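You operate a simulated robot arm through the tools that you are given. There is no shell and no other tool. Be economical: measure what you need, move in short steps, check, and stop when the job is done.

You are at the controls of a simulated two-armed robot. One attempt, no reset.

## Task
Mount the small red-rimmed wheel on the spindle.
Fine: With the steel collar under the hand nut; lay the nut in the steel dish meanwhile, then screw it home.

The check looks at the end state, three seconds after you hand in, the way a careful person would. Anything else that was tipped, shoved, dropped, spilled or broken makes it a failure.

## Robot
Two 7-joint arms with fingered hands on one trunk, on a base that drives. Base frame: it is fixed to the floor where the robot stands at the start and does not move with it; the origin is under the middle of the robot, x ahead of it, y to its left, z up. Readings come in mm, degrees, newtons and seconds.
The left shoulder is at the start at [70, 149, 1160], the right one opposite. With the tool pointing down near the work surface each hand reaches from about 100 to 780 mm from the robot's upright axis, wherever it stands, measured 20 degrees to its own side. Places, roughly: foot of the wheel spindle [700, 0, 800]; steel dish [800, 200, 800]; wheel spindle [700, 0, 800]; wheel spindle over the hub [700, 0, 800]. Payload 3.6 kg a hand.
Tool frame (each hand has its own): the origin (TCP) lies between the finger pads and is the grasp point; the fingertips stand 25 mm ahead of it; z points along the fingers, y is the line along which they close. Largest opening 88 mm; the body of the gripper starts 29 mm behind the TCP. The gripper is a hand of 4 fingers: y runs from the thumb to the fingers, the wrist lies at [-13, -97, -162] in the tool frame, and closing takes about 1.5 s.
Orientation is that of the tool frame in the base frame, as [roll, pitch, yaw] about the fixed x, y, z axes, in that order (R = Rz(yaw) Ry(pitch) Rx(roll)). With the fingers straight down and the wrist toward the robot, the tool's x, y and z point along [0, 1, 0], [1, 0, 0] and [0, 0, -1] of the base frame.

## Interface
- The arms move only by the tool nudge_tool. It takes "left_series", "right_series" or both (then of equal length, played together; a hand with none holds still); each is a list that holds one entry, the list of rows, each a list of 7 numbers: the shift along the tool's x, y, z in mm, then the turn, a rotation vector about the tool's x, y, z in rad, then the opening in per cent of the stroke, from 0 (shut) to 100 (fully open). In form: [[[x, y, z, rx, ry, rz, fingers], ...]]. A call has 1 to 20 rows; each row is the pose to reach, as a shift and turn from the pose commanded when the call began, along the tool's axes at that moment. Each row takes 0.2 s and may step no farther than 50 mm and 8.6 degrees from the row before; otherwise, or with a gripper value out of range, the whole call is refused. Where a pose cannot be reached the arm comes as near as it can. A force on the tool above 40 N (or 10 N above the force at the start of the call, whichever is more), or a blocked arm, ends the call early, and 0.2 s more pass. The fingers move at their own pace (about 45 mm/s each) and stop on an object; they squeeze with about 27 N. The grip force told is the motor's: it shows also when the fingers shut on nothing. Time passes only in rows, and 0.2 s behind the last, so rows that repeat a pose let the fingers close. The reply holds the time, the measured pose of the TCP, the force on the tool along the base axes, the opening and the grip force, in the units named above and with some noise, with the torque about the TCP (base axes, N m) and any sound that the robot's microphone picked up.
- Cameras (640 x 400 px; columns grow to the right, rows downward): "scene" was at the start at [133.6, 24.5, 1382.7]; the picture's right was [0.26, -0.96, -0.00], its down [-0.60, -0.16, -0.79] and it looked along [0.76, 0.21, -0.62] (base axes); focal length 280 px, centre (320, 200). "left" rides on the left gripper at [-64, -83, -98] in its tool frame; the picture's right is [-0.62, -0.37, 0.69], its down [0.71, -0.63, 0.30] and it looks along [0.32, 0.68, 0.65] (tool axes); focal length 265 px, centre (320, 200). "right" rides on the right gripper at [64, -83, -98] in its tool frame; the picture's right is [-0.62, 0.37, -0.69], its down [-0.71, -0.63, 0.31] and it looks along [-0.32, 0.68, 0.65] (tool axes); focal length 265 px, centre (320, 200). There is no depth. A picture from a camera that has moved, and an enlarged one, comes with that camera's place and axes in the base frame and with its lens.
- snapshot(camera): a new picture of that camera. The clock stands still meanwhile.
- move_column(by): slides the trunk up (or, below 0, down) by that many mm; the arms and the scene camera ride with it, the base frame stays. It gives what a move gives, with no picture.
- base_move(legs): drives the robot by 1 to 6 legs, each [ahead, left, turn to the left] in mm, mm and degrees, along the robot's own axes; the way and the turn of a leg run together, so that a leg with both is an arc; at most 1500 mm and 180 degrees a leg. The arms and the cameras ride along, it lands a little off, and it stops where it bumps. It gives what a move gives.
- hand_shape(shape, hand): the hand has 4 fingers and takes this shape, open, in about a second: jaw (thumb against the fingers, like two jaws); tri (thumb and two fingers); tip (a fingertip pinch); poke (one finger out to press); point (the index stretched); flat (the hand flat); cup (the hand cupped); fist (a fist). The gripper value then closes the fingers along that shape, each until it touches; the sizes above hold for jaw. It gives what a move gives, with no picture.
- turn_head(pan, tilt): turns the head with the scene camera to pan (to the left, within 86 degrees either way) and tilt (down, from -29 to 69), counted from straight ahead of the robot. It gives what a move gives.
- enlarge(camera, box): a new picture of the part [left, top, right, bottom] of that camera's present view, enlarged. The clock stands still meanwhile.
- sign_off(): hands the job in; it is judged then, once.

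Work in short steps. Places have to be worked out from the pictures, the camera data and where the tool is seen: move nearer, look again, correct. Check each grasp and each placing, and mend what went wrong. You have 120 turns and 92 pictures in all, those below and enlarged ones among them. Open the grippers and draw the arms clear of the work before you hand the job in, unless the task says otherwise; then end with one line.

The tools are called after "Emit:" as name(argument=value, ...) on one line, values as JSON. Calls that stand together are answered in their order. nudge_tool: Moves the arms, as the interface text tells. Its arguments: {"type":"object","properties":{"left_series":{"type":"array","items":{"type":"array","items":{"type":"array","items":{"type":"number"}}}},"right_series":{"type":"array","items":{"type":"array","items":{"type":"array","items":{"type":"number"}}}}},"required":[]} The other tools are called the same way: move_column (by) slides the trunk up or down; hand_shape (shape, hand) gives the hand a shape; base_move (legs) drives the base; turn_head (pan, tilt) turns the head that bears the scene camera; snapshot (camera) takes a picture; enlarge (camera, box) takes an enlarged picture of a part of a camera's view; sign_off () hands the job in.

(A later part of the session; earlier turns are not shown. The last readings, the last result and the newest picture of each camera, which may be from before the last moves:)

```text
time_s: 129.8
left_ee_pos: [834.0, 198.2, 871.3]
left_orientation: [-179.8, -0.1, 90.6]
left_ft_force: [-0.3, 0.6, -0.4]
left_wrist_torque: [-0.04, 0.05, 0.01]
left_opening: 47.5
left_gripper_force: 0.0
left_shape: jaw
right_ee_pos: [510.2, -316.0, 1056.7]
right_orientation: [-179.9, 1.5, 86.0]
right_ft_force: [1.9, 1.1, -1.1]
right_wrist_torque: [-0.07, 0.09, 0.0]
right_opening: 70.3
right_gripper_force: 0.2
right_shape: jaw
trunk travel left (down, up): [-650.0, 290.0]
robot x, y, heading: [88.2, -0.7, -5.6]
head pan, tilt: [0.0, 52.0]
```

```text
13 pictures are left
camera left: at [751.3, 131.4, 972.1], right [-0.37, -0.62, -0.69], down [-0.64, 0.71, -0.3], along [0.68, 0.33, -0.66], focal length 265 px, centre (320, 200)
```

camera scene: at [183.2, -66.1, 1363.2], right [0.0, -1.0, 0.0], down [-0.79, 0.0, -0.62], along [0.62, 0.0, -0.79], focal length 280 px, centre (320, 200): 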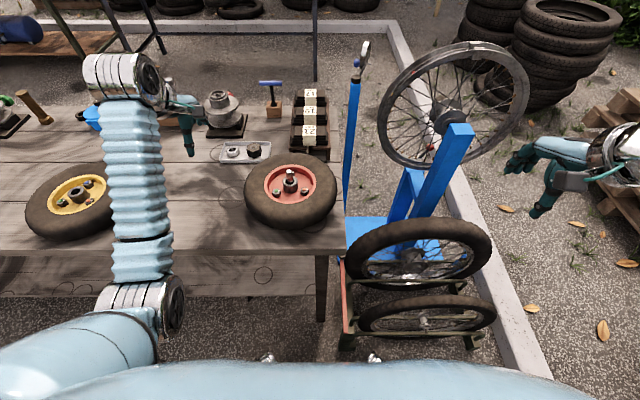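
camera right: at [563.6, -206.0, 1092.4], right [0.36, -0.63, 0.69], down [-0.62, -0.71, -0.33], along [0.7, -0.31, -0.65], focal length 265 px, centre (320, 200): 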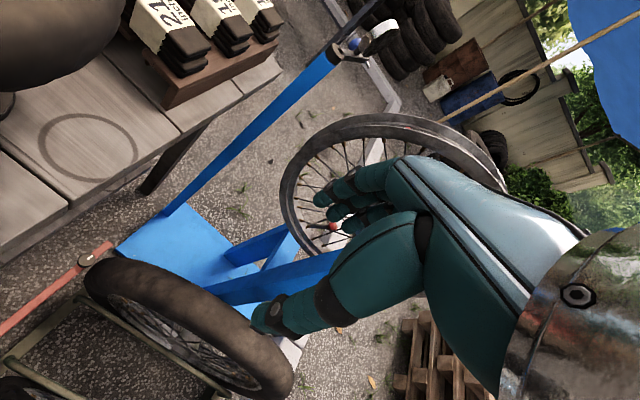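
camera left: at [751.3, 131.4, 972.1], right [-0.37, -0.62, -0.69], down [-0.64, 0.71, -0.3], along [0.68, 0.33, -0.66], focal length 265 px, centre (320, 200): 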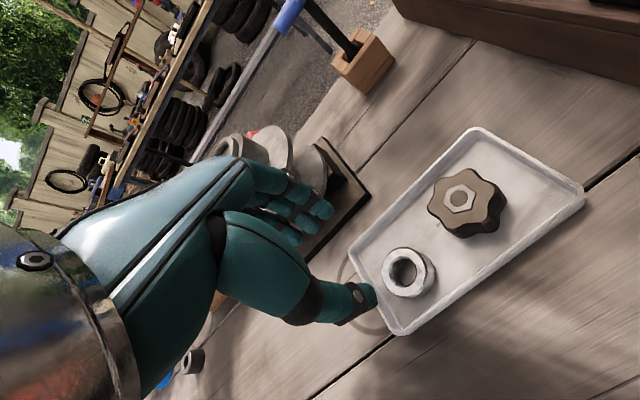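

The base touched something at right-front and yawed −5.6°, but the arm now reaches. The collar has slid slightly to (825, 193). I'll descend on it with a narrower opening.

Emit:
nudge_tool(left_series=[[[-2, -2, 15, 0, 0, 0, 52], [-4.7, -5, 32, 0, 0, 0, 52], [-4.7, -5, 50, 0, 0, 0, 52], [-4.7, -5, 64, 0, 0, 0, 52], [-4.7, -5, 75, 0, 0, 0, 52], [-4.7, -5, 75, 0, 0, 0, 52]]])

Emit:
enlarge(camera="left", box=[250, 170, 450, 330])

```text
time_s: 131.2
left_ee_pos: [812.9, 192.2, 810.0]
left_orientation: [179.4, -0.1, 90.4]
left_ft_force: [-0.8, 0.3, 0.6]
left_wrist_torque: [-0.02, 0.01, -0.01]
left_opening: 46.3
left_gripper_force: 0.0
left_shape: jaw
right_ee_pos: [491.6, -318.2, 1066.8]
right_orientation: [179.1, 1.6, 85.8]
right_ft_force: [0.2, -0.2, 0.3]
right_wrist_torque: [-0.04, -0.06, 0.01]
right_opening: 70.3
right_gripper_force: 0.1
right_shape: jaw
trunk travel left (down, up): [-650.0, 290.0]
robot x, y, heading: [87.0, -0.5, -5.5]
head pan, tilt: [0.0, 52.0]
```

```text
2.50 times, centred on (350, 250) of left
camera zoom: at [729.1, 126.2, 908.0], right [-0.35, -0.62, -0.7], down [-0.63, 0.71, -0.31], along [0.69, 0.33, -0.64], focal length 664 px, centre (245, 75)
```

zoom: 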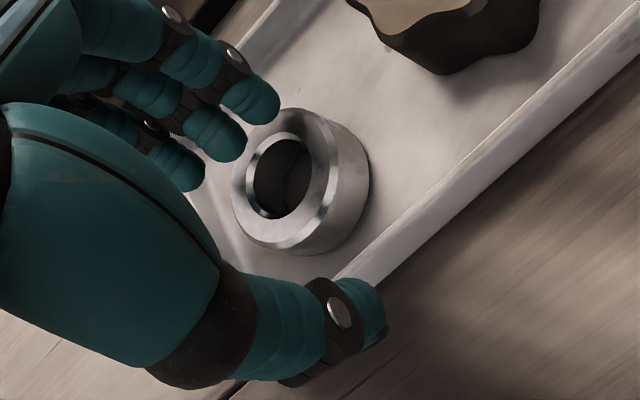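

The thumb is over the rim and the robot is still leaning on the obstacle. I'll lift, back the base off, straighten, and take the known-free lane at y ≈ 95, then forward.

Emit:
nudge_tool(left_series=[[[0, 0, -35, 0, 0, 0, 60], [0, 0, -75, 0, 0, 0, 60], [0, -40, -110, 0, 0, 0, 60], [0, -85, -120, 0, 0, 0, 60]]])

Emit:
base_move(legs=[[-30, 10, 0], [0, 0, 5.6], [0, 90, 0], [60, 0, 0]])

Emit:
snapshot(camera="scene")

```text
refused: row 3 steps farther than a row can; nothing moved
```

```text
time_s: 135.6
left_ee_pos: [825.3, 363.1, 809.7]
left_orientation: [179.2, -0.1, 96.0]
left_ft_force: [-0.1, 0.5, -0.1]
left_wrist_torque: [-0.03, 0.02, 0.0]
left_opening: 46.2
left_gripper_force: 0.0
left_shape: jaw
right_ee_pos: [553.1, -176.3, 1065.6]
right_orientation: [179.3, 1.7, 91.4]
right_ft_force: [0.3, -0.6, -1.2]
right_wrist_torque: [-0.03, -0.02, 0.01]
right_opening: 70.5
right_gripper_force: 0.1
right_shape: jaw
trunk travel left (down, up): [-650.0, 290.0]
robot x, y, heading: [125.7, 102.1, -0.1]
head pan, tilt: [0.0, 52.0]
```

```text
11 pictures are left
camera scene: at [242.4, 102.8, 1363.6], right [0.0, -1.0, 0.0], down [-0.79, 0.0, -0.62], along [0.62, 0.0, -0.79], focal length 280 px, centre (320, 200)
```

scene: 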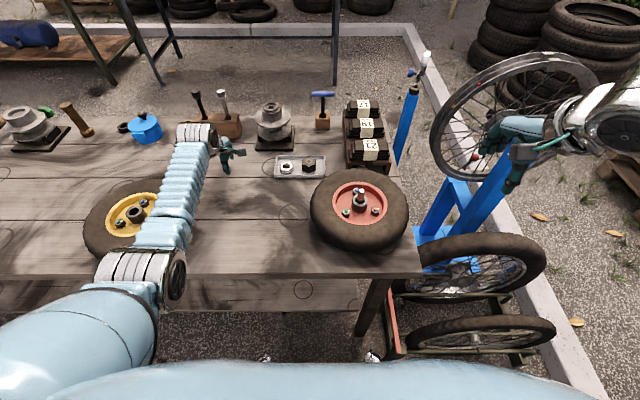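

The lift was refused (my mistake), but the hand passed clear: dish, collar and nut look in place. Now lift first, then go above the collar.

Emit:
nudge_tool(left_series=[[[0, 0, -35, 0, 0, 0, 54], [0, 0, -70, 0, 0, 0, 54], [-42, -4, -70, 0, 0, 0.03, 54], [-84, -8, -70, 0, 0, 0.06, 54], [-126, -12, -70, 0, 0, 0.09, 54], [-168, -16, -70, 0, 0, 0.105, 54], [-168, -16, -70, 0, 0, 0.105, 54]]])

Emit:
snapshot(camera="left")

```text
time_s: 137.2
left_ee_pos: [827.0, 194.8, 876.0]
left_orientation: [179.3, -0.1, 89.9]
left_ft_force: [1.3, -0.6, 0.1]
left_wrist_torque: [-0.02, -0.01, 0.0]
left_opening: 47.0
left_gripper_force: 0.0
left_shape: jaw
right_ee_pos: [554.1, -173.5, 1065.4]
right_orientation: [179.2, 1.9, 91.4]
right_ft_force: [-0.7, -0.9, 0.1]
right_wrist_torque: [-0.01, 0.01, 0.01]
right_opening: 70.4
right_gripper_force: 0.0
right_shape: jaw
trunk travel left (down, up): [-650.0, 290.0]
robot x, y, heading: [125.7, 102.8, -0.2]
head pan, tilt: [0.0, 52.0]
```

```text
10 pictures are left
camera left: at [742.3, 129.4, 974.1], right [-0.36, -0.62, -0.7], down [-0.63, 0.72, -0.31], along [0.69, 0.32, -0.64], focal length 265 px, centre (320, 200)
```

left: 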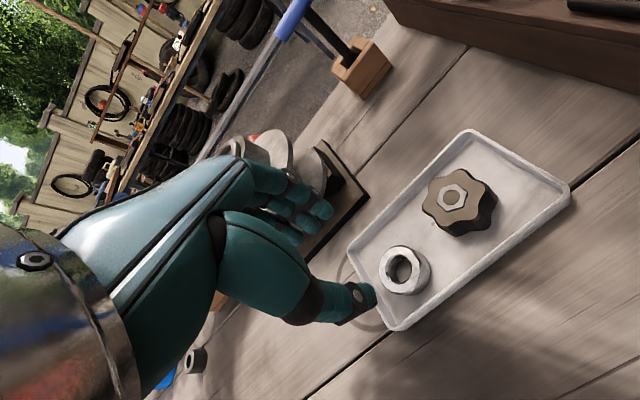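

Collar at (826, 194), right under the hand. Descend 80 mm with 50 % opening, bias +2 in x, then close.

Emit:
nudge_tool(left_series=[[[-1, 2, 25, 0, 0, 0, 50], [-1, 2, 48, 0, 0, 0, 50], [-1, 2, 66, 0, 0, 0, 50], [-1, 2, 79, 0, 0, 0, 50], [-1, 2, 79, 0, 0, 0, 50], [-1, 2, 79, 0, 0, 0, 30], [-1, 2, 79, 0, 0, 0, 10], [-1, 2, 79, 0, 0, 0, 0], [-1, 2, 79, 0, 0, 0, 0], [-1, 2, 79, 0, 0, 0, 0]]])

Emit:
enlarge(camera="left", box=[250, 170, 450, 330])

```text
time_s: 139.4
left_ee_pos: [827.6, 191.4, 802.2]
left_orientation: [178.9, -0.1, 89.9]
left_ft_force: [-1.0, -2.3, 20.7]
left_wrist_torque: [-0.03, 0.2, 0.06]
left_opening: 22.0
left_gripper_force: 26.8
left_shape: jaw
right_ee_pos: [552.6, -175.1, 1066.2]
right_orientation: [179.1, 1.7, 91.4]
right_ft_force: [0.8, -0.7, 0.5]
right_wrist_torque: [-0.03, -0.03, 0.02]
right_opening: 70.5
right_gripper_force: 0.0
right_shape: jaw
trunk travel left (down, up): [-650.0, 290.0]
robot x, y, heading: [121.1, 102.3, -0.2]
head pan, tilt: [0.0, 52.0]
```

```text
2.50 times, centred on (350, 250) of left
camera zoom: at [743.6, 126.3, 900.2], right [-0.36, -0.62, -0.7], down [-0.62, 0.72, -0.32], along [0.7, 0.32, -0.64], focal length 664 px, centre (245, 75)
```

zoom: 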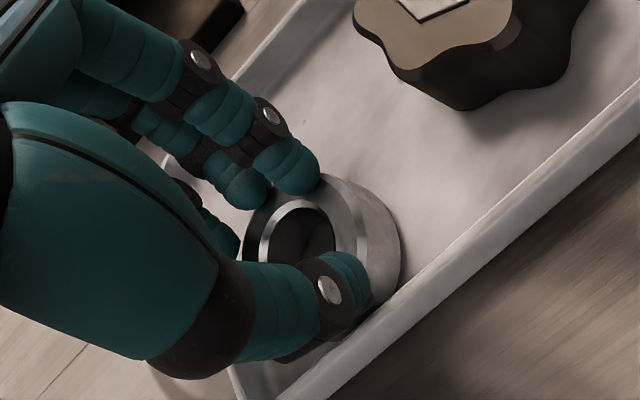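

The fingertips ended on top of the collar, which has been pushed against the near rim. While pressing lightly on it, I'll drag it 14 mm away from the rim (+x), then release and look.

Emit:
nudge_tool(left_series=[[[0, 2, 1, 0, 0, 0, 0], [0, 5, 1, 0, 0, 0, 0], [0, 8, 1, 0, 0, 0, 0], [0, 11, 1, 0, 0, 0, 0], [0, 14, 1, 0, 0, 0, 0], [0, 17, 1, 0, 0, 0, 0], [0, 17, -20, 0, 0, 0, 0], [0, 17, -50, 0, 0, 0, 40], [0, 17, -72, 0, 0, 0, 62]]])

Emit:
snapshot(camera="left")

```text
time_s: 141.4
left_ee_pos: [844.1, 193.7, 870.7]
left_orientation: [179.5, -0.1, 89.9]
left_ft_force: [0.0, -1.0, 0.5]
left_wrist_torque: [0.01, -0.01, 0.0]
left_opening: 52.1
left_gripper_force: 0.1
left_shape: jaw
right_ee_pos: [555.7, -175.2, 1063.5]
right_orientation: [179.4, 1.7, 91.4]
right_ft_force: [-1.0, 0.4, 0.1]
right_wrist_torque: [0.01, 0.0, -0.02]
right_opening: 70.6
right_gripper_force: 0.1
right_shape: jaw
trunk travel left (down, up): [-650.0, 290.0]
robot x, y, heading: [117.5, 104.2, -0.1]
head pan, tilt: [0.0, 52.0]
```

```text
8 pictures are left
camera left: at [760.6, 129.3, 969.1], right [-0.36, -0.62, -0.7], down [-0.63, 0.72, -0.31], along [0.69, 0.33, -0.65], focal length 265 px, centre (320, 200)
```

left: 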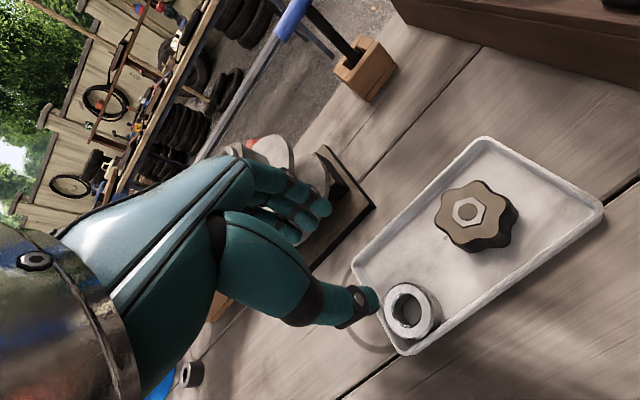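

The collar is now at about (818, 206) against the near rim, so the thumb can't fit outside it. I'll instead lower the thumb tip into its bore with the fingers just outside the far wall, so I can pinch the wall and move it to the middle.

Emit:
nudge_tool(left_series=[[[7, -6, 0, 0, 0, 0, 30], [14, -11.5, 10, 0, 0, 0, 15], [14, -11.5, 30, 0, 0, 0, 15], [14, -11.5, 50, 0, 0, 0, 15], [14, -11.5, 60, 0, 0, 0, 15], [14, -11.5, 66, 0, 0, 0, 15], [14, -11.5, 70, 0, 0, 0, 15], [14, -11.5, 70, 0, 0, 0, 15]]])

```text
time_s: 143.2
left_ee_pos: [835.4, 208.6, 801.6]
left_orientation: [179.3, -0.1, 90.0]
left_ft_force: [0.2, 0.6, 0.3]
left_wrist_torque: [0.0, -0.01, 0.02]
left_opening: 13.4
left_gripper_force: 0.1
left_shape: jaw
right_ee_pos: [554.8, -175.6, 1063.5]
right_orientation: [179.2, 1.7, 91.4]
right_ft_force: [-0.7, 0.1, -0.7]
right_wrist_torque: [0.0, -0.02, -0.03]
right_opening: 70.5
right_gripper_force: 0.0
right_shape: jaw
trunk travel left (down, up): [-650.0, 290.0]
robot x, y, heading: [120.9, 104.0, -0.3]
head pan, tilt: [0.0, 52.0]
```

No contact yet at z 801.6; lower 5 mm more while shifting −2 in x.

Emit:
nudge_tool(left_series=[[[0, -2, 2, 0, 0, 0, 15], [0, -2, 5, 0, 0, 0, 15], [0, -2, 5, 0, 0, 0, 15]]])

Emit:
enlarge(camera="left", box=[250, 170, 450, 330])

```text
time_s: 144.0
left_ee_pos: [833.4, 209.3, 799.1]
left_orientation: [179.2, -0.1, 90.0]
left_ft_force: [-0.1, 0.8, 2.6]
left_wrist_torque: [0.05, -0.06, -0.01]
left_opening: 13.4
left_gripper_force: 0.0
left_shape: jaw
right_ee_pos: [554.6, -174.5, 1064.7]
right_orientation: [179.3, 1.9, 91.4]
right_ft_force: [-0.3, 0.3, -0.3]
right_wrist_torque: [0.0, 0.0, 0.01]
right_opening: 70.4
right_gripper_force: 0.1
right_shape: jaw
trunk travel left (down, up): [-650.0, 290.0]
robot x, y, heading: [120.6, 97.9, -0.1]
head pan, tilt: [0.0, 52.0]
```

```text
2.50 times, centred on (350, 250) of left
camera zoom: at [748.6, 142.6, 896.3], right [-0.36, -0.62, -0.7], down [-0.63, 0.72, -0.31], along [0.69, 0.33, -0.64], focal length 664 px, centre (245, 75)
```

zoom: 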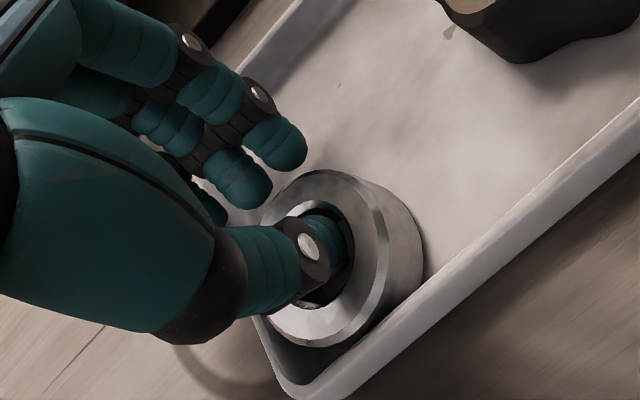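

The thumb is inside the bore. I'll drag the collar +19 mm in x and −10 mm in y to the middle of its half, then rise and open.

Emit:
nudge_tool(left_series=[[[-2, 4, 0, 0, 0, 0, 15], [-4, 8, 0, 0, 0, 0, 15], [-6, 12, 0, 0, 0, 0, 15], [-8, 16, 0, 0, 0, 0, 15], [-10, 19, 0, 0, 0, 0, 15], [-10, 19, 0, 0, 0, 0, 15], [-10, 17, -15, 0, 0, 0, 15], [-10, 14, -45, 0, 0, 0, 30], [-10, 8, -72, 0, 0, 0, 58], [-10, 8, -72, 0, 0, 0, 58]]])

Emit:
snapshot(camera="left")

```text
time_s: 146.2
left_ee_pos: [840.4, 196.7, 866.9]
left_orientation: [179.4, -0.2, 89.9]
left_ft_force: [0.2, 0.3, -0.1]
left_wrist_torque: [-0.03, 0.02, -0.02]
left_opening: 50.5
left_gripper_force: 0.1
left_shape: jaw
left hand out of reach, approached as far as the arm can: row 5, 6
right_ee_pos: [555.7, -175.6, 1065.4]
right_orientation: [179.3, 1.6, 91.4]
right_ft_force: [-0.5, -0.8, -0.6]
right_wrist_torque: [-0.01, -0.01, 0.01]
right_opening: 70.3
right_gripper_force: 0.0
right_shape: jaw
trunk travel left (down, up): [-650.0, 290.0]
robot x, y, heading: [120.5, 100.4, -0.4]
head pan, tilt: [0.0, 52.0]
```

```text
6 pictures are left
camera left: at [755.6, 131.5, 965.8], right [-0.36, -0.62, -0.7], down [-0.63, 0.72, -0.31], along [0.69, 0.33, -0.65], focal length 265 px, centre (320, 200)
```

left: 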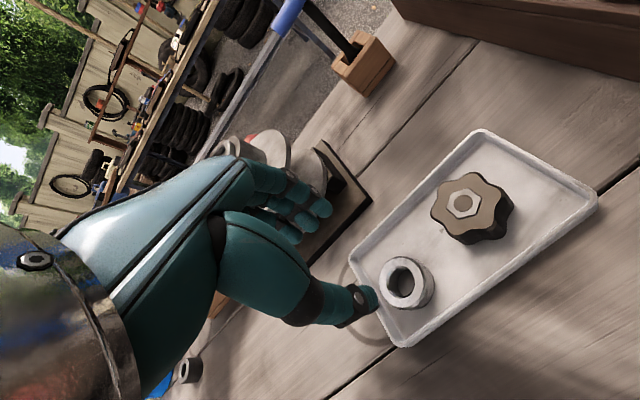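

The collar moved to (827, 201) but still leaves too little room for the thumb. Better: pinch its wall via the bore, lift it out and set it on the open bench. First drive 35 mm closer in the free lane.

Emit:
base_move(legs=[[35, 0, 0]])

```text
time_s: 147.3
left_ee_pos: [873.0, 197.6, 868.0]
left_orientation: [179.3, -0.1, 89.8]
left_ft_force: [-0.9, 0.1, 0.8]
left_wrist_torque: [-0.02, -0.01, 0.0]
left_opening: 50.5
left_gripper_force: 0.1
left_shape: jaw
right_ee_pos: [589.6, -174.4, 1065.0]
right_orientation: [179.4, 1.8, 91.3]
right_ft_force: [-0.3, 0.3, -0.1]
right_wrist_torque: [0.01, -0.01, 0.01]
right_opening: 70.3
right_gripper_force: 0.0
right_shape: jaw
trunk travel left (down, up): [-650.0, 290.0]
robot x, y, heading: [157.5, 100.5, -0.1]
head pan, tilt: [0.0, 52.0]
```

Now insert the thumb in the bore again: TCP to (842, 204), down to z 798, at 15 % opening.

Emit:
nudge_tool(left_series=[[[3, -15, 0, 0, 0, 0, 35], [6.5, -31, 8, 0, 0, 0, 15], [6.5, -31, 28, 0, 0, 0, 15], [6.5, -31, 48, 0, 0, 0, 15], [6.5, -31, 60, 0, 0, 0, 15], [6.5, -31, 66, 0, 0, 0, 15], [6.5, -31, 70, 0, 0, 0, 15], [6.5, -31, 70, 0, 0, 0, 15]]])

```text
time_s: 149.2
left_ee_pos: [842.5, 202.4, 796.4]
left_orientation: [179.3, -0.3, 90.0]
left_ft_force: [0.1, -0.4, 0.5]
left_wrist_torque: [0.0, -0.02, -0.02]
left_opening: 13.3
left_gripper_force: 0.1
left_shape: jaw
right_ee_pos: [589.1, -175.4, 1064.3]
right_orientation: [179.3, 1.8, 91.4]
right_ft_force: [-0.3, -1.1, -0.4]
right_wrist_torque: [0.01, 0.01, 0.02]
right_opening: 70.4
right_gripper_force: 0.0
right_shape: jaw
trunk travel left (down, up): [-650.0, 290.0]
robot x, y, heading: [157.3, 104.2, -0.2]
head pan, tilt: [0.0, 52.0]
```

No contact at z 796, so the thumb should be in the bore. Close on the wall and read the opening.

Emit:
nudge_tool(left_series=[[[0, 0, 2, 0, 0, 0, 8], [0, 0, 2, 0, 0, 0, 0], [0, 0, 2, 0, 0, 0, 0], [0, 0, 2, 0, 0, 0, 0], [0, 0, 2, 0, 0, 0, 0]]])

```text
time_s: 150.3
left_ee_pos: [843.1, 202.3, 796.0]
left_orientation: [179.2, -0.1, 89.9]
left_ft_force: [-0.2, -0.5, 0.6]
left_wrist_torque: [0.03, 0.02, -0.02]
left_opening: 0.3
left_gripper_force: 27.2
left_shape: jaw
right_ee_pos: [588.6, -174.5, 1064.6]
right_orientation: [179.4, 1.8, 91.4]
right_ft_force: [-0.4, 0.0, 0.2]
right_wrist_torque: [-0.04, -0.04, -0.02]
right_opening: 70.3
right_gripper_force: 0.1
right_shape: jaw
trunk travel left (down, up): [-650.0, 290.0]
robot x, y, heading: [157.8, 102.9, -0.2]
head pan, tilt: [0.0, 52.0]
```

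Opening reads 0.3, which is ambiguous for a ~6 mm wall at the curved tips. I'll lift 30 mm and read the weight.

Emit:
nudge_tool(left_series=[[[0, 0, -8, 0, 0, 0, 0], [0, 0, -18, 0, 0, 0, 0], [0, 0, -30, 0, 0, 0, 0], [0, 0, -30, 0, 0, 0, 0]]])

Emit:
nudge_tool(left_series=[[[0, 0, 0, 0, 0, 0, 0]]])

Emit:
nudge_tool(left_series=[[[0, 0, 0, 0, 0, 0, 0]]])

```text
time_s: 151.3
left_ee_pos: [843.2, 202.1, 826.2]
left_orientation: [179.3, -0.1, 89.9]
left_ft_force: [0.0, 0.0, -0.7]
left_wrist_torque: [0.01, 0.04, -0.01]
left_opening: 0.1
left_gripper_force: 26.7
left_shape: jaw
right_ee_pos: [589.6, -174.5, 1064.8]
right_orientation: [179.3, 1.9, 91.5]
right_ft_force: [-0.2, -0.5, -0.5]
right_wrist_torque: [0.0, -0.02, -0.01]
right_opening: 70.5
right_gripper_force: 0.1
right_shape: jaw
trunk travel left (down, up): [-650.0, 290.0]
robot x, y, heading: [158.1, 103.2, -0.3]
head pan, tilt: [0.0, 52.0]
```

```text
time_s: 151.8
left_ee_pos: [843.6, 204.5, 826.5]
left_orientation: [179.2, -0.1, 89.8]
left_ft_force: [0.1, 0.5, -1.3]
left_wrist_torque: [0.0, -0.01, -0.03]
left_opening: 0.1
left_gripper_force: 26.6
left_shape: jaw
right_ee_pos: [589.7, -175.7, 1063.9]
right_orientation: [179.3, 1.8, 91.4]
right_ft_force: [-0.3, -0.4, 0.6]
right_wrist_torque: [0.0, 0.02, -0.02]
right_opening: 70.2
right_gripper_force: 0.1
right_shape: jaw
trunk travel left (down, up): [-650.0, 290.0]
robot x, y, heading: [157.7, 103.7, -0.3]
head pan, tilt: [0.0, 52.0]
```

```text
time_s: 152.2
left_ee_pos: [843.9, 203.9, 825.8]
left_orientation: [179.3, 0.0, 89.9]
left_ft_force: [0.7, 0.0, -1.4]
left_wrist_torque: [-0.02, -0.03, 0.01]
left_opening: 0.1
left_gripper_force: 27.0
left_shape: jaw
right_ee_pos: [589.6, -174.6, 1063.5]
right_orientation: [179.3, 1.8, 91.4]
right_ft_force: [-0.3, 1.1, -0.8]
right_wrist_torque: [-0.03, -0.02, -0.02]
right_opening: 70.7
right_gripper_force: 0.0
right_shape: jaw
trunk travel left (down, up): [-650.0, 290.0]
robot x, y, heading: [158.1, 101.7, -0.2]
head pan, tilt: [0.0, 52.0]
```

The force averages −1.1 N, which suggests the collar is held. One close picture to confirm.

Emit:
enlarge(camera="left", box=[230, 150, 470, 330])

```text
2.22 times, centred on (350, 240) of left
camera zoom: at [759.4, 137.5, 924.5], right [-0.36, -0.62, -0.7], down [-0.63, 0.72, -0.31], along [0.69, 0.32, -0.64], focal length 590 px, centre (253, 111)
```

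zoom: 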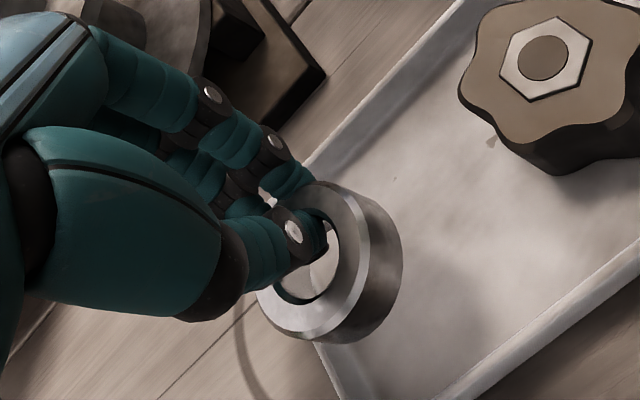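

The collar hangs by its wall. I'll carry it out and set it down on open bench at about (700, 230).

Emit:
nudge_tool(left_series=[[[0, 0, -20, 0, 0, 0, 0], [0, 0, -40, 0, 0, 0, 0], [7, -32, -40, 0, 0, 0, 0], [14, -64, -40, 0, 0, 0, 0], [21, -96, -40, 0, 0, 0, 0], [28, -128, -40, 0, 0, 0, 0], [28, -128, -15, 0, 0, 0, 0], [28, -128, 8, 0, 0, 0, 0], [28, -128, 20, 0, 0, 0, 0], [28, -128, 26, 0, 0, 0, 0], [28, -128, 29, 0, 0, 0, 0], [28, -128, 29, 0, 0, 0, 0]]])

```text
time_s: 154.8
left_ee_pos: [716.0, 232.3, 793.9]
left_orientation: [179.3, -0.1, 89.8]
left_ft_force: [-0.6, -0.9, -0.1]
left_wrist_torque: [0.02, 0.0, 0.01]
left_opening: 0.0
left_gripper_force: 26.9
left_shape: jaw
right_ee_pos: [588.7, -175.5, 1064.2]
right_orientation: [179.4, 1.8, 91.3]
right_ft_force: [0.3, -0.5, -0.3]
right_wrist_torque: [0.01, -0.01, 0.01]
right_opening: 70.5
right_gripper_force: 0.0
right_shape: jaw
trunk travel left (down, up): [-650.0, 290.0]
robot x, y, heading: [154.6, 102.8, -0.1]
head pan, tilt: [0.0, 52.0]
```

Lower a few more mm until the bench is felt.

Emit:
nudge_tool(left_series=[[[0, 0, 2, 0, 0, 0, 0], [0, 0, 4, 0, 0, 0, 0], [0, 0, 4, 0, 0, 0, 0]]])

```text
time_s: 155.6
left_ee_pos: [717.2, 231.9, 790.9]
left_orientation: [179.3, 0.0, 90.0]
left_ft_force: [0.1, 0.3, 1.8]
left_wrist_torque: [0.01, -0.06, 0.02]
left_opening: 0.1
left_gripper_force: 27.1
left_shape: jaw
right_ee_pos: [589.0, -173.1, 1064.2]
right_orientation: [179.3, 1.7, 91.4]
right_ft_force: [0.9, 0.5, -0.4]
right_wrist_torque: [0.04, 0.0, 0.01]
right_opening: 70.3
right_gripper_force: 0.1
right_shape: jaw
trunk travel left (down, up): [-650.0, 290.0]
robot x, y, heading: [156.3, 103.6, -0.3]
head pan, tilt: [0.0, 52.0]
```

Touching the bench. Release, rise, and re-centre over the collar (expected at about (701, 230)) with the fingers wide.

Emit:
nudge_tool(left_series=[[[0, 0, -1, 0, 0, 0, 12], [0, 0, -1, 0, 0, 0, 12], [0, 0, -15, 0, 0, 0, 12], [0, 0, -40, 0, 0, 0, 15], [0, -8, -60, 0, 0, 0, 40], [-1, -15, -60, 0, 0, 0, 62], [-1, -15, -60, 0, 0, 0, 62]]])

Emit:
snapshot(camera="left")

```text
time_s: 157.2
left_ee_pos: [700.4, 232.8, 849.3]
left_orientation: [179.3, -0.3, 90.0]
left_ft_force: [-0.1, -0.5, 0.4]
left_wrist_torque: [-0.02, 0.02, -0.03]
left_opening: 54.1
left_gripper_force: 0.0
left_shape: jaw
right_ee_pos: [588.9, -175.1, 1064.6]
right_orientation: [179.2, 1.8, 91.4]
right_ft_force: [0.1, 0.3, 0.3]
right_wrist_torque: [0.02, -0.04, 0.0]
right_opening: 70.3
right_gripper_force: 0.0
right_shape: jaw
trunk travel left (down, up): [-650.0, 290.0]
robot x, y, heading: [161.4, 102.7, -0.3]
head pan, tilt: [0.0, 52.0]
```

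```text
4 pictures are left
camera left: at [617.0, 167.2, 947.6], right [-0.36, -0.62, -0.7], down [-0.63, 0.72, -0.31], along [0.69, 0.33, -0.65], focal length 265 px, centre (320, 200)
```

left: 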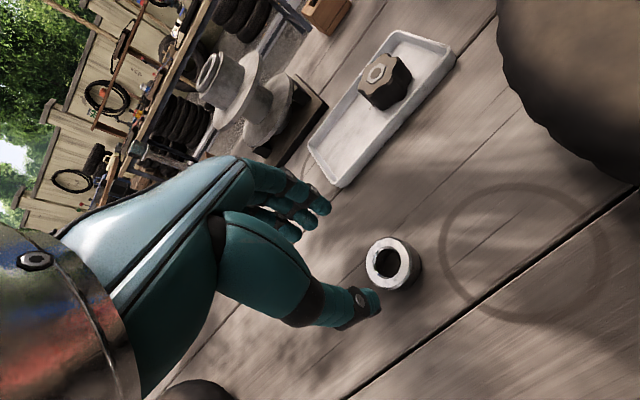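

The collar stands upright at (700, 231.5), centred under the hand. Descend to z ~794 and grip it properly.

Emit:
nudge_tool(left_series=[[[0, 0, 25, 0, 0, 0, 62], [0, 0, 45, 0, 0, 0, 62], [0, 0, 55, 0, 0, 0, 62], [0, 0, 55, 0, 0, 0, 30], [0, 0, 55, 0, 0, 0, 10], [0, 0, 55, 0, 0, 0, 0], [0, 0, 55, 0, 0, 0, 0], [0, 0, 55, 0, 0, 0, 0]]])

```text
time_s: 158.9
left_ee_pos: [699.9, 232.3, 794.3]
left_orientation: [179.3, -0.1, 89.9]
left_ft_force: [-0.7, 0.5, -0.1]
left_wrist_torque: [-0.03, 0.03, 0.0]
left_opening: 28.3
left_gripper_force: 27.3
left_shape: jaw
right_ee_pos: [589.7, -175.7, 1064.9]
right_orientation: [179.3, 1.8, 91.4]
right_ft_force: [-0.1, 0.3, 0.6]
right_wrist_torque: [0.0, -0.01, 0.01]
right_opening: 70.4
right_gripper_force: 0.0
right_shape: jaw
trunk travel left (down, up): [-650.0, 290.0]
robot x, y, heading: [157.2, 102.3, -0.1]
head pan, tilt: [0.0, 52.0]
```

Gripped at 28 mm, same as the hub. Lift to z ~960.

Emit:
nudge_tool(left_series=[[[0, 0, -10, 0, 0, 0, 0], [0, 0, -45, 0, 0, 0, 0], [0, 0, -85, 0, 0, 0, 0], [0, 0, -125, 0, 0, 0, 0], [0, 0, -166, 0.012, 0, 0, 0], [0, 0, -166, 0.012, 0, 0, 0]]])

Emit:
base_move(legs=[[-100, 0, 0], [0, -172, 0]])

```text
time_s: 160.3
left_ee_pos: [699.5, 229.2, 960.4]
left_orientation: [180.0, -0.1, 89.9]
left_ft_force: [-0.4, 0.2, -1.0]
left_wrist_torque: [-0.04, 0.01, 0.0]
left_opening: 27.8
left_gripper_force: 26.8
left_shape: jaw
right_ee_pos: [589.3, -175.6, 1064.6]
right_orientation: [179.3, 1.8, 91.4]
right_ft_force: [0.1, -1.2, -0.7]
right_wrist_torque: [0.0, 0.0, -0.04]
right_opening: 70.3
right_gripper_force: 0.1
right_shape: jaw
trunk travel left (down, up): [-650.0, 290.0]
robot x, y, heading: [160.1, 101.6, 0.2]
head pan, tilt: [0.0, 52.0]
```

```text
time_s: 164.7
left_ee_pos: [597.2, 61.4, 960.2]
left_orientation: [180.0, -0.1, 89.9]
left_ft_force: [0.0, 0.0, -0.1]
left_wrist_torque: [0.0, 0.0, 0.0]
left_opening: 27.8
left_gripper_force: 27.4
left_shape: jaw
right_ee_pos: [487.8, -343.7, 1063.9]
right_orientation: [179.3, 1.7, 91.3]
right_ft_force: [-0.3, 1.0, 0.0]
right_wrist_torque: [-0.01, -0.03, -0.01]
right_opening: 70.6
right_gripper_force: 0.2
right_shape: jaw
trunk travel left (down, up): [-650.0, 290.0]
robot x, y, heading: [55.6, -67.5, -0.0]
head pan, tilt: [0.0, 52.0]
```

Moves fine. Now bring the collar above the spindle: TCP (653.4, 7, 925).

Emit:
nudge_tool(left_series=[[[-18, 19, 0, 0, 0, 0, 0], [-36, 38, 0, 0, 0, 0, 0], [-54.4, 56, 10, 0, 0, 0, 0], [-54.4, 56, 35, 0, 0, 0, 0], [-54.4, 56, 35, 0, 0, 0, 0]]])

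Emit:
enlarge(camera="left", box=[270, 190, 430, 310])

```text
time_s: 165.9
left_ee_pos: [654.5, 10.6, 926.5]
left_orientation: [179.6, -0.3, 90.3]
left_ft_force: [-0.8, -0.1, -0.8]
left_wrist_torque: [-0.02, 0.0, -0.02]
left_opening: 27.7
left_gripper_force: 26.9
left_shape: jaw
right_ee_pos: [488.0, -344.2, 1064.4]
right_orientation: [179.3, 1.7, 91.5]
right_ft_force: [0.7, -0.1, 0.4]
right_wrist_torque: [-0.01, -0.02, 0.0]
right_opening: 70.4
right_gripper_force: 0.0
right_shape: jaw
trunk travel left (down, up): [-650.0, 290.0]
robot x, y, heading: [54.8, -70.2, -0.0]
head pan, tilt: [0.0, 52.0]
```

```text
3.33 times, centred on (350, 250) of left
camera zoom: at [571.3, -54.5, 1024.8], right [-0.36, -0.62, -0.7], down [-0.63, 0.71, -0.3], along [0.69, 0.33, -0.65], focal length 885 px, centre (220, 33)
```

zoom: 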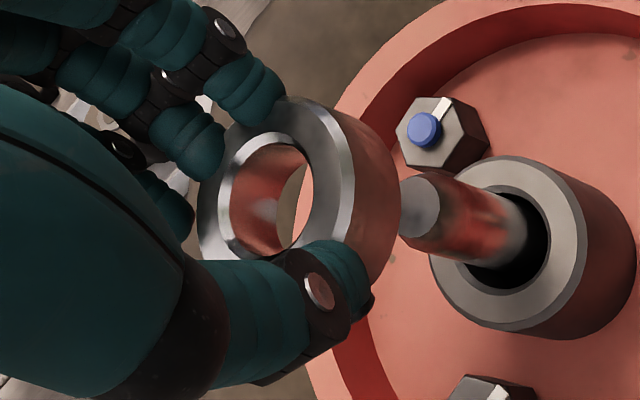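

Very clear view: relative to the collar the spindle axis is offset about (−1.5, −6) mm. I'll apply that and lower gently past the tip.

Emit:
nudge_tool(left_series=[[[-3, -1, 0, 0, 0, 0, 0], [-6, -1.5, 0, 0, 0, 0, 0], [-6, -1.5, 8, 0, 0, 0, 0], [-6, -1.5, 13, 0, 0, 0, 0], [-6, -1.5, 18, 0, 0, 0, 0], [-6, -1.5, 22, 0, 0, 0, 0], [-6, -1.5, 22, 0, 0, 0, 0]]])

```text
time_s: 167.5
left_ee_pos: [658.7, 9.5, 908.8]
left_orientation: [179.0, -1.0, 90.7]
left_ft_force: [1.1, -0.2, 2.8]
left_wrist_torque: [0.01, -0.03, 0.01]
left_opening: 28.0
left_gripper_force: 27.5
left_shape: jaw
right_ee_pos: [488.0, -344.0, 1065.2]
right_orientation: [179.3, 1.8, 91.3]
right_ft_force: [-1.4, 0.4, 0.6]
right_wrist_torque: [-0.03, 0.03, -0.01]
right_opening: 70.5
right_gripper_force: 0.1
right_shape: jaw
trunk travel left (down, up): [-650.0, 290.0]
robot x, y, heading: [55.1, -70.1, -0.2]
head pan, tilt: [0.0, 52.0]
```

The arm is again at its limit (it drifted to (658, 9)). I'll lift, and move the base 30 back and 50 right.

Emit:
nudge_tool(left_series=[[[0, 0, -15, 0, 0, 0, 0], [0, 0, -35, 0, 0.017, 0.012, 0], [0, 0, -35, 0, 0.017, 0.012, 0]]])

Emit:
base_move(legs=[[-30, -50, 0]])

```text
time_s: 168.3
left_ee_pos: [653.3, 10.1, 934.4]
left_orientation: [-179.8, -2.3, 89.7]
left_ft_force: [0.8, -0.7, -0.1]
left_wrist_torque: [0.03, -0.03, 0.0]
left_opening: 27.9
left_gripper_force: 27.3
left_shape: jaw
right_ee_pos: [488.6, -344.1, 1064.0]
right_orientation: [179.3, 1.8, 91.4]
right_ft_force: [0.0, -0.6, 0.2]
right_wrist_torque: [0.01, 0.0, 0.05]
right_opening: 70.3
right_gripper_force: 0.1
right_shape: jaw
trunk travel left (down, up): [-650.0, 290.0]
robot x, y, heading: [54.0, -68.2, 0.2]
head pan, tilt: [0.0, 52.0]
```

```text
time_s: 169.6
left_ee_pos: [623.3, -39.2, 931.9]
left_orientation: [-179.6, -1.9, 89.5]
left_ft_force: [0.3, 0.5, -1.3]
left_wrist_torque: [-0.04, 0.02, -0.01]
left_opening: 27.7
left_gripper_force: 26.9
left_shape: jaw
right_ee_pos: [458.9, -390.8, 1065.6]
right_orientation: [179.3, 1.9, 91.3]
right_ft_force: [-0.7, 0.8, 0.2]
right_wrist_torque: [-0.04, 0.04, 0.0]
right_opening: 70.5
right_gripper_force: 0.0
right_shape: jaw
trunk travel left (down, up): [-650.0, 290.0]
robot x, y, heading: [25.2, -125.7, -0.4]
head pan, tilt: [0.0, 52.0]
```

Clear. Now move to TCP (653, 4.6), levelled, and read.

Emit:
nudge_tool(left_series=[[[15, 10, 0, 0, -0.015, 0, 0], [30, 20, 0, 0, -0.033, -0.009, 0], [43.8, 29.7, 0, 0, -0.033, -0.009, 0], [43.8, 29.7, 0, 0, -0.033, -0.009, 0]]])

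```text
time_s: 170.6
left_ee_pos: [651.8, 2.7, 936.1]
left_orientation: [-179.7, 0.0, 90.1]
left_ft_force: [-0.9, 0.8, -0.7]
left_wrist_torque: [0.01, 0.0, 0.03]
left_opening: 27.7
left_gripper_force: 27.1
left_shape: jaw
right_ee_pos: [458.1, -392.8, 1064.7]
right_orientation: [179.2, 1.7, 91.4]
right_ft_force: [0.3, 0.0, -0.2]
right_wrist_torque: [0.01, 0.01, 0.03]
right_opening: 70.2
right_gripper_force: 0.0
right_shape: jaw
trunk travel left (down, up): [-650.0, 290.0]
robot x, y, heading: [24.5, -120.9, 0.0]
head pan, tilt: [0.0, 52.0]
```

Good, reachable now. Fine shift (+1, +1.5) and lower 34 mm, watching the force.

Emit:
nudge_tool(left_series=[[[1.5, 1, 8, 0, 0, 0, 0], [1.5, 1, 16, 0, 0, 0, 0], [1.5, 1, 22, 0, 0, 0, 0], [1.5, 1, 26, 0, 0, 0, 0], [1.5, 1, 30, 0, 0, 0, 0], [1.5, 1, 34, 0, 0, 0, 0], [1.5, 1, 34, 0, 0, 0, 0]]])

```text
time_s: 172.2
left_ee_pos: [654.1, 3.3, 900.2]
left_orientation: [-179.7, -0.1, 90.1]
left_ft_force: [-0.6, -0.5, -1.7]
left_wrist_torque: [0.02, -0.01, 0.0]
left_opening: 27.8
left_gripper_force: 27.0
left_shape: jaw
right_ee_pos: [458.9, -391.7, 1064.9]
right_orientation: [179.2, 1.7, 91.2]
right_ft_force: [-0.3, -0.4, 0.8]
right_wrist_torque: [0.01, -0.01, -0.02]
right_opening: 70.4
right_gripper_force: 0.1
right_shape: jaw
trunk travel left (down, up): [-650.0, 290.0]
robot x, y, heading: [26.1, -121.5, -0.2]
head pan, tilt: [0.0, 52.0]
```

No contact at z 900 (collar bottom ≈ 868, below the tip), so it's over the spindle. Continue to the hub.

Emit:
nudge_tool(left_series=[[[0, 0, 6, 0, 0, 0, 0], [0, 0, 12, 0, 0, 0, 0], [0, 0, 18, 0, 0, 0, 0], [0, 0, 23, 0, 0, 0, 0], [0, 0, 27, 0, 0, 0, 0], [0, 0, 31, 0, 0, 0, 0], [0, 0, 31, 0, 0, 0, 0]]])

```text
time_s: 173.8
left_ee_pos: [654.1, 2.4, 874.1]
left_orientation: [179.8, -0.1, 90.0]
left_ft_force: [0.1, -2.0, 16.7]
left_wrist_torque: [-0.02, -0.1, -0.01]
left_opening: 28.2
left_gripper_force: 27.4
left_shape: jaw
right_ee_pos: [457.0, -393.9, 1065.2]
right_orientation: [179.2, 1.5, 91.3]
right_ft_force: [-0.2, 0.1, 0.4]
right_wrist_torque: [-0.01, -0.02, 0.01]
right_opening: 70.4
right_gripper_force: 0.0
right_shape: jaw
trunk travel left (down, up): [-650.0, 290.0]
robot x, y, heading: [25.0, -124.2, -0.4]
head pan, tilt: [0.0, 52.0]
```

Contact at z 874, as expected for the hub top. Ease, open, and rise clear.

Emit:
nudge_tool(left_series=[[[0, 0, -4, 0, 0, 0, 0], [0, 0, -4, 0, 0, 0, 40], [0, 0, -4, 0, 0, 0, 55], [0, 0, -4, 0, 0, 0, 55], [0, 0, -20, 0, 0, 0, 55], [0, 0, -55, 0, 0, 0, 60], [0, 0, -100, 0, 0, 0, 80], [0, 0, -130, 0, 0, 0, 80]]])

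```text
time_s: 175.6
left_ee_pos: [654.4, 2.0, 999.3]
left_orientation: [-179.7, -0.1, 90.1]
left_ft_force: [-0.6, 0.2, 0.0]
left_wrist_torque: [0.02, 0.01, -0.01]
left_opening: 70.4
left_gripper_force: 0.1
left_shape: jaw
right_ee_pos: [458.0, -391.9, 1064.4]
right_orientation: [179.3, 1.7, 91.4]
right_ft_force: [-0.6, 0.0, -0.2]
right_wrist_torque: [0.03, 0.0, 0.01]
right_opening: 70.5
right_gripper_force: 0.1
right_shape: jaw
trunk travel left (down, up): [-650.0, 290.0]
robot x, y, heading: [25.3, -121.7, -0.2]
head pan, tilt: [0.0, 52.0]
```

The collar is set down. Now the nut at (837, 130): drive back via the free lane to (155, 100).

Emit:
base_move(legs=[[0, 222, 0], [130, 0, 0]])

```text
time_s: 181.0
left_ee_pos: [788.4, 226.6, 996.0]
left_orientation: [-179.7, 0.0, 90.1]
left_ft_force: [-0.1, 0.0, 0.1]
left_wrist_torque: [0.02, 0.01, 0.03]
left_opening: 70.3
left_gripper_force: 0.2
left_shape: jaw
right_ee_pos: [591.9, -166.4, 1064.6]
right_orientation: [179.3, 1.8, 91.3]
right_ft_force: [-0.1, 0.5, -0.2]
right_wrist_torque: [-0.01, 0.04, 0.01]
right_opening: 70.6
right_gripper_force: 0.1
right_shape: jaw
trunk travel left (down, up): [-650.0, 290.0]
robot x, y, heading: [160.1, 103.5, -0.3]
head pan, tilt: [0.0, 52.0]
```

Now over the nut: TCP to (837, 131, 870).

Emit:
nudge_tool(left_series=[[[-24, 12, 20, 0, 0, 0, 70], [-48, 24, 45, 0, 0, 0, 66], [-72, 36, 75, 0, 0, 0, 66], [-95.6, 48.6, 105, 0, 0, 0, 66], [-95.6, 48.6, 126, 0, 0, 0, 66], [-95.6, 48.6, 126, 0, 0, 0, 66]]])

Emit:
enlarge(camera="left", box=[240, 150, 480, 330])

```text
time_s: 182.6
left_ee_pos: [842.4, 158.6, 864.0]
left_orientation: [-179.7, -2.4, 91.8]
left_ft_force: [0.0, 0.4, 0.0]
left_wrist_torque: [0.02, -0.03, 0.01]
left_opening: 58.2
left_gripper_force: 0.0
left_shape: jaw
right_ee_pos: [592.0, -168.3, 1064.5]
right_orientation: [179.2, 1.7, 91.3]
right_ft_force: [0.8, 0.8, -0.1]
right_wrist_torque: [0.0, 0.01, 0.02]
right_opening: 70.2
right_gripper_force: 0.1
right_shape: jaw
trunk travel left (down, up): [-650.0, 290.0]
robot x, y, heading: [162.5, 104.3, -0.1]
head pan, tilt: [0.0, 52.0]
stopped in row 6 (left hand): the arm was blocked; the commanded pose is now the measured one
```

```text
2.22 times, centred on (360, 240) of left
camera zoom: at [762.5, 88.0, 961.2], right [-0.35, -0.6, -0.72], down [-0.65, 0.71, -0.27], along [0.67, 0.37, -0.64], focal length 590 px, centre (231, 111)
```

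zoom: 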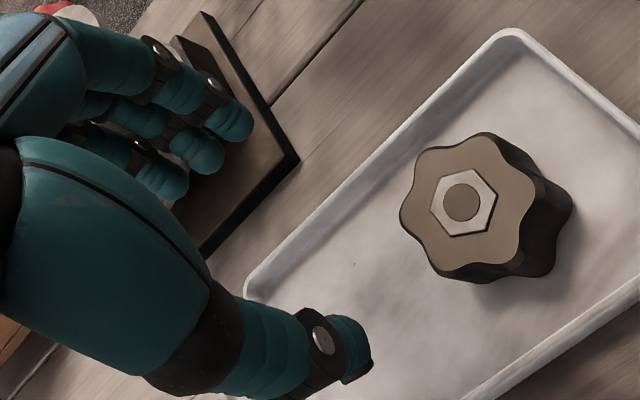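

The left arm can't get there, but the right hand placed the nut from here, so I'll use it again. First retract the left hand up and to the left, and drive 18 mm ahead.

Emit:
nudge_tool(left_series=[[[0, -5, -35, 0, 0, 0, 66], [5, -15, -75, 0, -0.02, 0.02, 66], [35, -50, -90, 0, -0.04, 0.03, 66], [70, -80, -110, 0, -0.04, 0.03, 66], [100, -115, -120, 0, -0.04, 0.03, 66], [130, -150, -130, 0, -0.04, 0.03, 66], [160, -185, -130, 0, -0.04, 0.03, 66]]])

Emit:
base_move(legs=[[18, 0, 0]])

```text
refused: row 4 steps farther than a row can; nothing moved
```

```text
time_s: 183.5
left_ee_pos: [860.2, 159.7, 870.3]
left_orientation: [179.7, -2.1, 92.0]
left_ft_force: [-1.2, -0.2, -1.1]
left_wrist_torque: [-0.02, 0.0, -0.01]
left_opening: 58.3
left_gripper_force: 0.1
left_shape: jaw
right_ee_pos: [606.3, -168.9, 1065.7]
right_orientation: [179.0, 1.7, 91.4]
right_ft_force: [0.4, -0.3, -0.3]
right_wrist_torque: [0.01, -0.02, 0.02]
right_opening: 70.3
right_gripper_force: 0.0
right_shape: jaw
trunk travel left (down, up): [-650.0, 290.0]
robot x, y, heading: [179.9, 98.7, -0.2]
head pan, tilt: [0.0, 52.0]
```

Step too long; the base moved fine and the hand is clear at z 870. Retract the left hand with shorter steps.

Emit:
nudge_tool(left_series=[[[0, -15, -25, 0, 0, 0, 66], [5, -30, -60, 0, -0.02, 0.02, 66], [25, -55, -85, 0, -0.04, 0.03, 66], [50, -85, -100, 0, -0.04, 0.03, 66], [80, -115, -115, 0, -0.04, 0.03, 66], [110, -145, -130, 0, -0.04, 0.03, 66], [140, -180, -130, 0, -0.04, 0.03, 66], [170, -210, -130, 0, -0.04, 0.03, 66]]])

```text
time_s: 185.3
left_ee_pos: [647.4, 318.8, 1005.6]
left_orientation: [179.9, 0.2, 90.2]
left_ft_force: [0.3, 1.0, 0.3]
left_wrist_torque: [-0.03, 0.0, -0.01]
left_opening: 58.5
left_gripper_force: 0.1
left_shape: jaw
right_ee_pos: [608.1, -167.9, 1064.7]
right_orientation: [179.3, 1.7, 91.4]
right_ft_force: [-0.3, -0.1, -0.2]
right_wrist_torque: [-0.03, -0.01, 0.02]
right_opening: 70.5
right_gripper_force: 0.1
right_shape: jaw
trunk travel left (down, up): [-650.0, 290.0]
robot x, y, heading: [175.8, 102.6, -0.4]
head pan, tilt: [0.0, 52.0]
```

Now the right hand goes to its earlier nut-placing pose: above (838, 132), yaw 115, z ~900.

Emit:
nudge_tool(right_series=[[[36.9, 29.6, 8, 0, 0.004, -0.05, 70], [73.8, 59.2, 16, 0, 0.008, -0.1, 70], [110.7, 88.8, 24, 0, 0.012, -0.15, 70], [147.6, 118.4, 32, 0, 0.016, -0.2, 70], [184.5, 148, 40, 0, 0.02, -0.26, 70], [221.4, 177.6, 48, 0, 0.024, -0.31, 66], [258.3, 207.2, 56, 0, 0.028, -0.36, 66], [295, 237, 64, 0.01, 0.03, -0.412, 66], [295, 237, 105, 0.01, 0.03, -0.412, 66], [295, 237, 145, 0.01, 0.03, -0.412, 66], [295, 237, 165, 0.01, 0.03, -0.412, 66], [295, 237, 165, 0.01, 0.03, -0.412, 66]]])

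```text
time_s: 187.9
left_ee_pos: [647.8, 317.8, 1006.0]
left_orientation: [179.9, 0.0, 90.2]
left_ft_force: [-0.3, -0.1, -0.9]
left_wrist_torque: [0.0, 0.02, -0.01]
left_opening: 58.4
left_gripper_force: 0.1
left_shape: jaw
right_ee_pos: [841.1, 124.1, 893.3]
right_orientation: [-179.8, 0.0, 115.0]
right_ft_force: [-0.9, -0.4, -0.8]
right_wrist_torque: [-0.04, -0.02, 0.01]
right_opening: 58.5
right_gripper_force: 0.1
right_shape: jaw
trunk travel left (down, up): [-650.0, 290.0]
robot x, y, heading: [179.7, 105.8, -0.2]
head pan, tilt: [0.0, 52.0]
```

Fine shift and descend to z ~798, then close on the nut.

Emit:
nudge_tool(right_series=[[[5, 0.5, 25, 0, 0, 0, 66], [8.9, 0.8, 50, 0, 0, 0, 66], [8.9, 0.8, 72, 0, 0, 0, 66], [8.9, 0.8, 86, 0, 0, 0, 66], [8.9, 0.8, 95, 0, 0, 0, 66], [8.9, 0.8, 95, 0, 0, 0, 66], [8.9, 0.8, 95, 0, 0, 0, 30], [8.9, 0.8, 95, 0, 0, 0, 0], [8.9, 0.8, 95, 0, 0, 0, 0], [8.9, 0.8, 95, 0, 0, 0, 0]]])

```text
time_s: 190.1
left_ee_pos: [648.3, 318.5, 1004.6]
left_orientation: [179.8, 0.1, 90.3]
left_ft_force: [0.2, -0.7, 0.1]
left_wrist_torque: [-0.01, -0.01, 0.02]
left_opening: 58.1
left_gripper_force: 0.0
left_shape: jaw
right_ee_pos: [837.7, 135.3, 798.9]
right_orientation: [-179.8, 0.1, 115.0]
right_ft_force: [-0.2, 0.0, 0.9]
right_wrist_torque: [0.0, 0.04, -0.01]
right_opening: 40.0
right_gripper_force: 27.1
right_shape: jaw
trunk travel left (down, up): [-650.0, 290.0]
robot x, y, heading: [182.1, 101.1, -0.3]
head pan, tilt: [0.0, 52.0]
```

Gripped at 40 mm. Lift high, then drive back to the start position where the right hand could turn the nut.

Emit:
nudge_tool(right_series=[[[0, 0, -12, 0, 0, 0, 0], [0, 0, -50, 0, 0, 0, 0], [0, 0, -95, 0, 0, 0, 0], [0, 0, -140, 0, 0, 0, 0], [0, 0, -185, 0, 0, 0, 0], [0, 0, -185, 0, 0, 0, 0]]])

Emit:
base_move(legs=[[-180, 0, 0], [0, -100, 0]])

```text
time_s: 191.5
left_ee_pos: [647.6, 319.1, 1004.6]
left_orientation: [179.8, 0.2, 90.3]
left_ft_force: [0.2, 0.2, -0.3]
left_wrist_torque: [-0.04, 0.0, -0.01]
left_opening: 58.2
left_gripper_force: 0.0
left_shape: jaw
right_ee_pos: [839.9, 133.3, 988.4]
right_orientation: [-179.8, 0.0, 114.9]
right_ft_force: [0.2, -0.9, -0.5]
right_wrist_torque: [-0.01, 0.01, 0.04]
right_opening: 40.0
right_gripper_force: 27.2
right_shape: jaw
trunk travel left (down, up): [-650.0, 290.0]
robot x, y, heading: [176.7, 101.2, -0.0]
head pan, tilt: [0.0, 52.0]
```

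```text
time_s: 196.0
left_ee_pos: [467.3, 224.2, 1003.2]
left_orientation: [179.9, 0.3, 90.7]
left_ft_force: [0.0, 0.7, -0.1]
left_wrist_torque: [-0.03, -0.04, 0.03]
left_opening: 58.4
left_gripper_force: 0.1
left_shape: jaw
right_ee_pos: [658.8, 40.0, 987.7]
right_orientation: [-179.8, 0.1, 115.4]
right_ft_force: [-0.2, 0.5, -0.2]
right_wrist_torque: [0.02, 0.02, 0.03]
right_opening: 39.8
right_gripper_force: 27.1
right_shape: jaw
trunk travel left (down, up): [-650.0, 290.0]
robot x, y, heading: [0.7, 4.4, 0.0]
head pan, tilt: [0.0, 52.0]
```

Now bring the nut above the spindle: TCP (649, 10.5, 930), and take one close look.

Emit:
nudge_tool(right_series=[[[-11, -11, 10, 0, 0, 0, 0], [-22.4, -21.5, 30, 0, 0, 0, 0], [-22.4, -21.5, 58, 0, 0, 0, 0], [-22.4, -21.5, 58, 0, 0, 0, 0]]])

Emit:
enlarge(camera="right", box=[200, 180, 360, 300])

```text
time_s: 197.0
left_ee_pos: [467.0, 221.9, 1005.2]
left_orientation: [179.9, 0.0, 90.5]
left_ft_force: [0.2, 0.5, 0.3]
left_wrist_torque: [0.01, 0.0, 0.0]
left_opening: 58.6
left_gripper_force: 0.1
left_shape: jaw
right_ee_pos: [648.1, 9.3, 929.9]
right_orientation: [-179.8, 0.0, 115.3]
right_ft_force: [-0.1, -0.6, -0.6]
right_wrist_torque: [0.01, 0.01, 0.0]
right_opening: 40.2
right_gripper_force: 26.6
right_shape: jaw
trunk travel left (down, up): [-650.0, 290.0]
robot x, y, heading: [-3.0, -1.9, -0.2]
head pan, tilt: [0.0, 52.0]
```

```text
3.33 times, centred on (280, 240) of right
camera zoom: at [545.4, 32.2, 1028.2], right [0.6, -0.4, 0.69], down [-0.26, -0.92, -0.3], along [0.76, 0.0, -0.66], focal length 885 px, centre (453, 67)
```

zoom: 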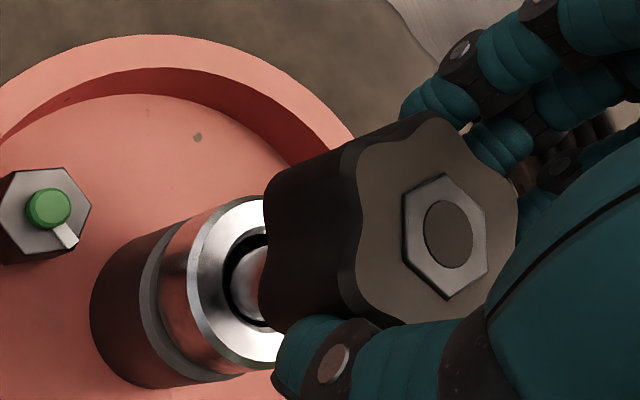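

The collar sits on the hub with the spindle through it. The nut axis looks a few mm short in x; I'll shift +2.5 mm in x and lower to feel for engagement (contact would come at z ≈ 913).

Emit:
nudge_tool(right_series=[[[-1, 2.3, 6, 0, 0, 0, 0], [-1, 2.3, 12, 0, 0, 0, 0], [-1, 2.3, 16, 0, 0, 0, 0], [-1, 2.3, 20, 0, 0, 0, 0], [-1, 2.3, 22, 0, 0, 0, 0], [-1, 2.3, 22, 0, 0, 0, 0]]])

```text
time_s: 198.4
left_ee_pos: [468.0, 221.8, 1005.7]
left_orientation: [180.0, 0.2, 90.6]
left_ft_force: [0.1, 0.1, -0.1]
left_wrist_torque: [0.0, 0.02, 0.0]
left_opening: 58.6
left_gripper_force: 0.1
left_shape: jaw
right_ee_pos: [649.5, 8.4, 908.8]
right_orientation: [-179.8, 0.1, 115.4]
right_ft_force: [0.0, -0.7, 0.5]
right_wrist_torque: [-0.02, 0.02, -0.01]
right_opening: 40.0
right_gripper_force: 27.2
right_shape: jaw
trunk travel left (down, up): [-650.0, 290.0]
robot x, y, heading: [-2.9, -0.1, -0.1]
head pan, tilt: [0.0, 52.0]
```

No contact at 908.8; continue slowly.

Emit:
nudge_tool(right_series=[[[0, 0, 3, 0, 0, 0, 0], [0, 0, 6, 0, 0, 0, 0], [0, 0, 9, 0, 0, 0, 0], [0, 0, 11, 0, 0, 0, 0]]])

```text
time_s: 199.4
left_ee_pos: [466.4, 223.1, 1003.8]
left_orientation: [179.9, 0.1, 90.5]
left_ft_force: [-0.1, 0.2, -0.1]
left_wrist_torque: [0.0, -0.01, -0.01]
left_opening: 58.2
left_gripper_force: 0.1
left_shape: jaw
right_ee_pos: [650.6, 9.6, 896.7]
right_orientation: [-179.8, 0.1, 115.2]
right_ft_force: [-0.1, 0.8, 0.5]
right_wrist_torque: [-0.03, 0.0, -0.03]
right_opening: 39.9
right_gripper_force: 27.1
right_shape: jaw
trunk travel left (down, up): [-650.0, 290.0]
robot x, y, heading: [-0.5, 3.9, 0.2]
head pan, tilt: [0.0, 52.0]
```

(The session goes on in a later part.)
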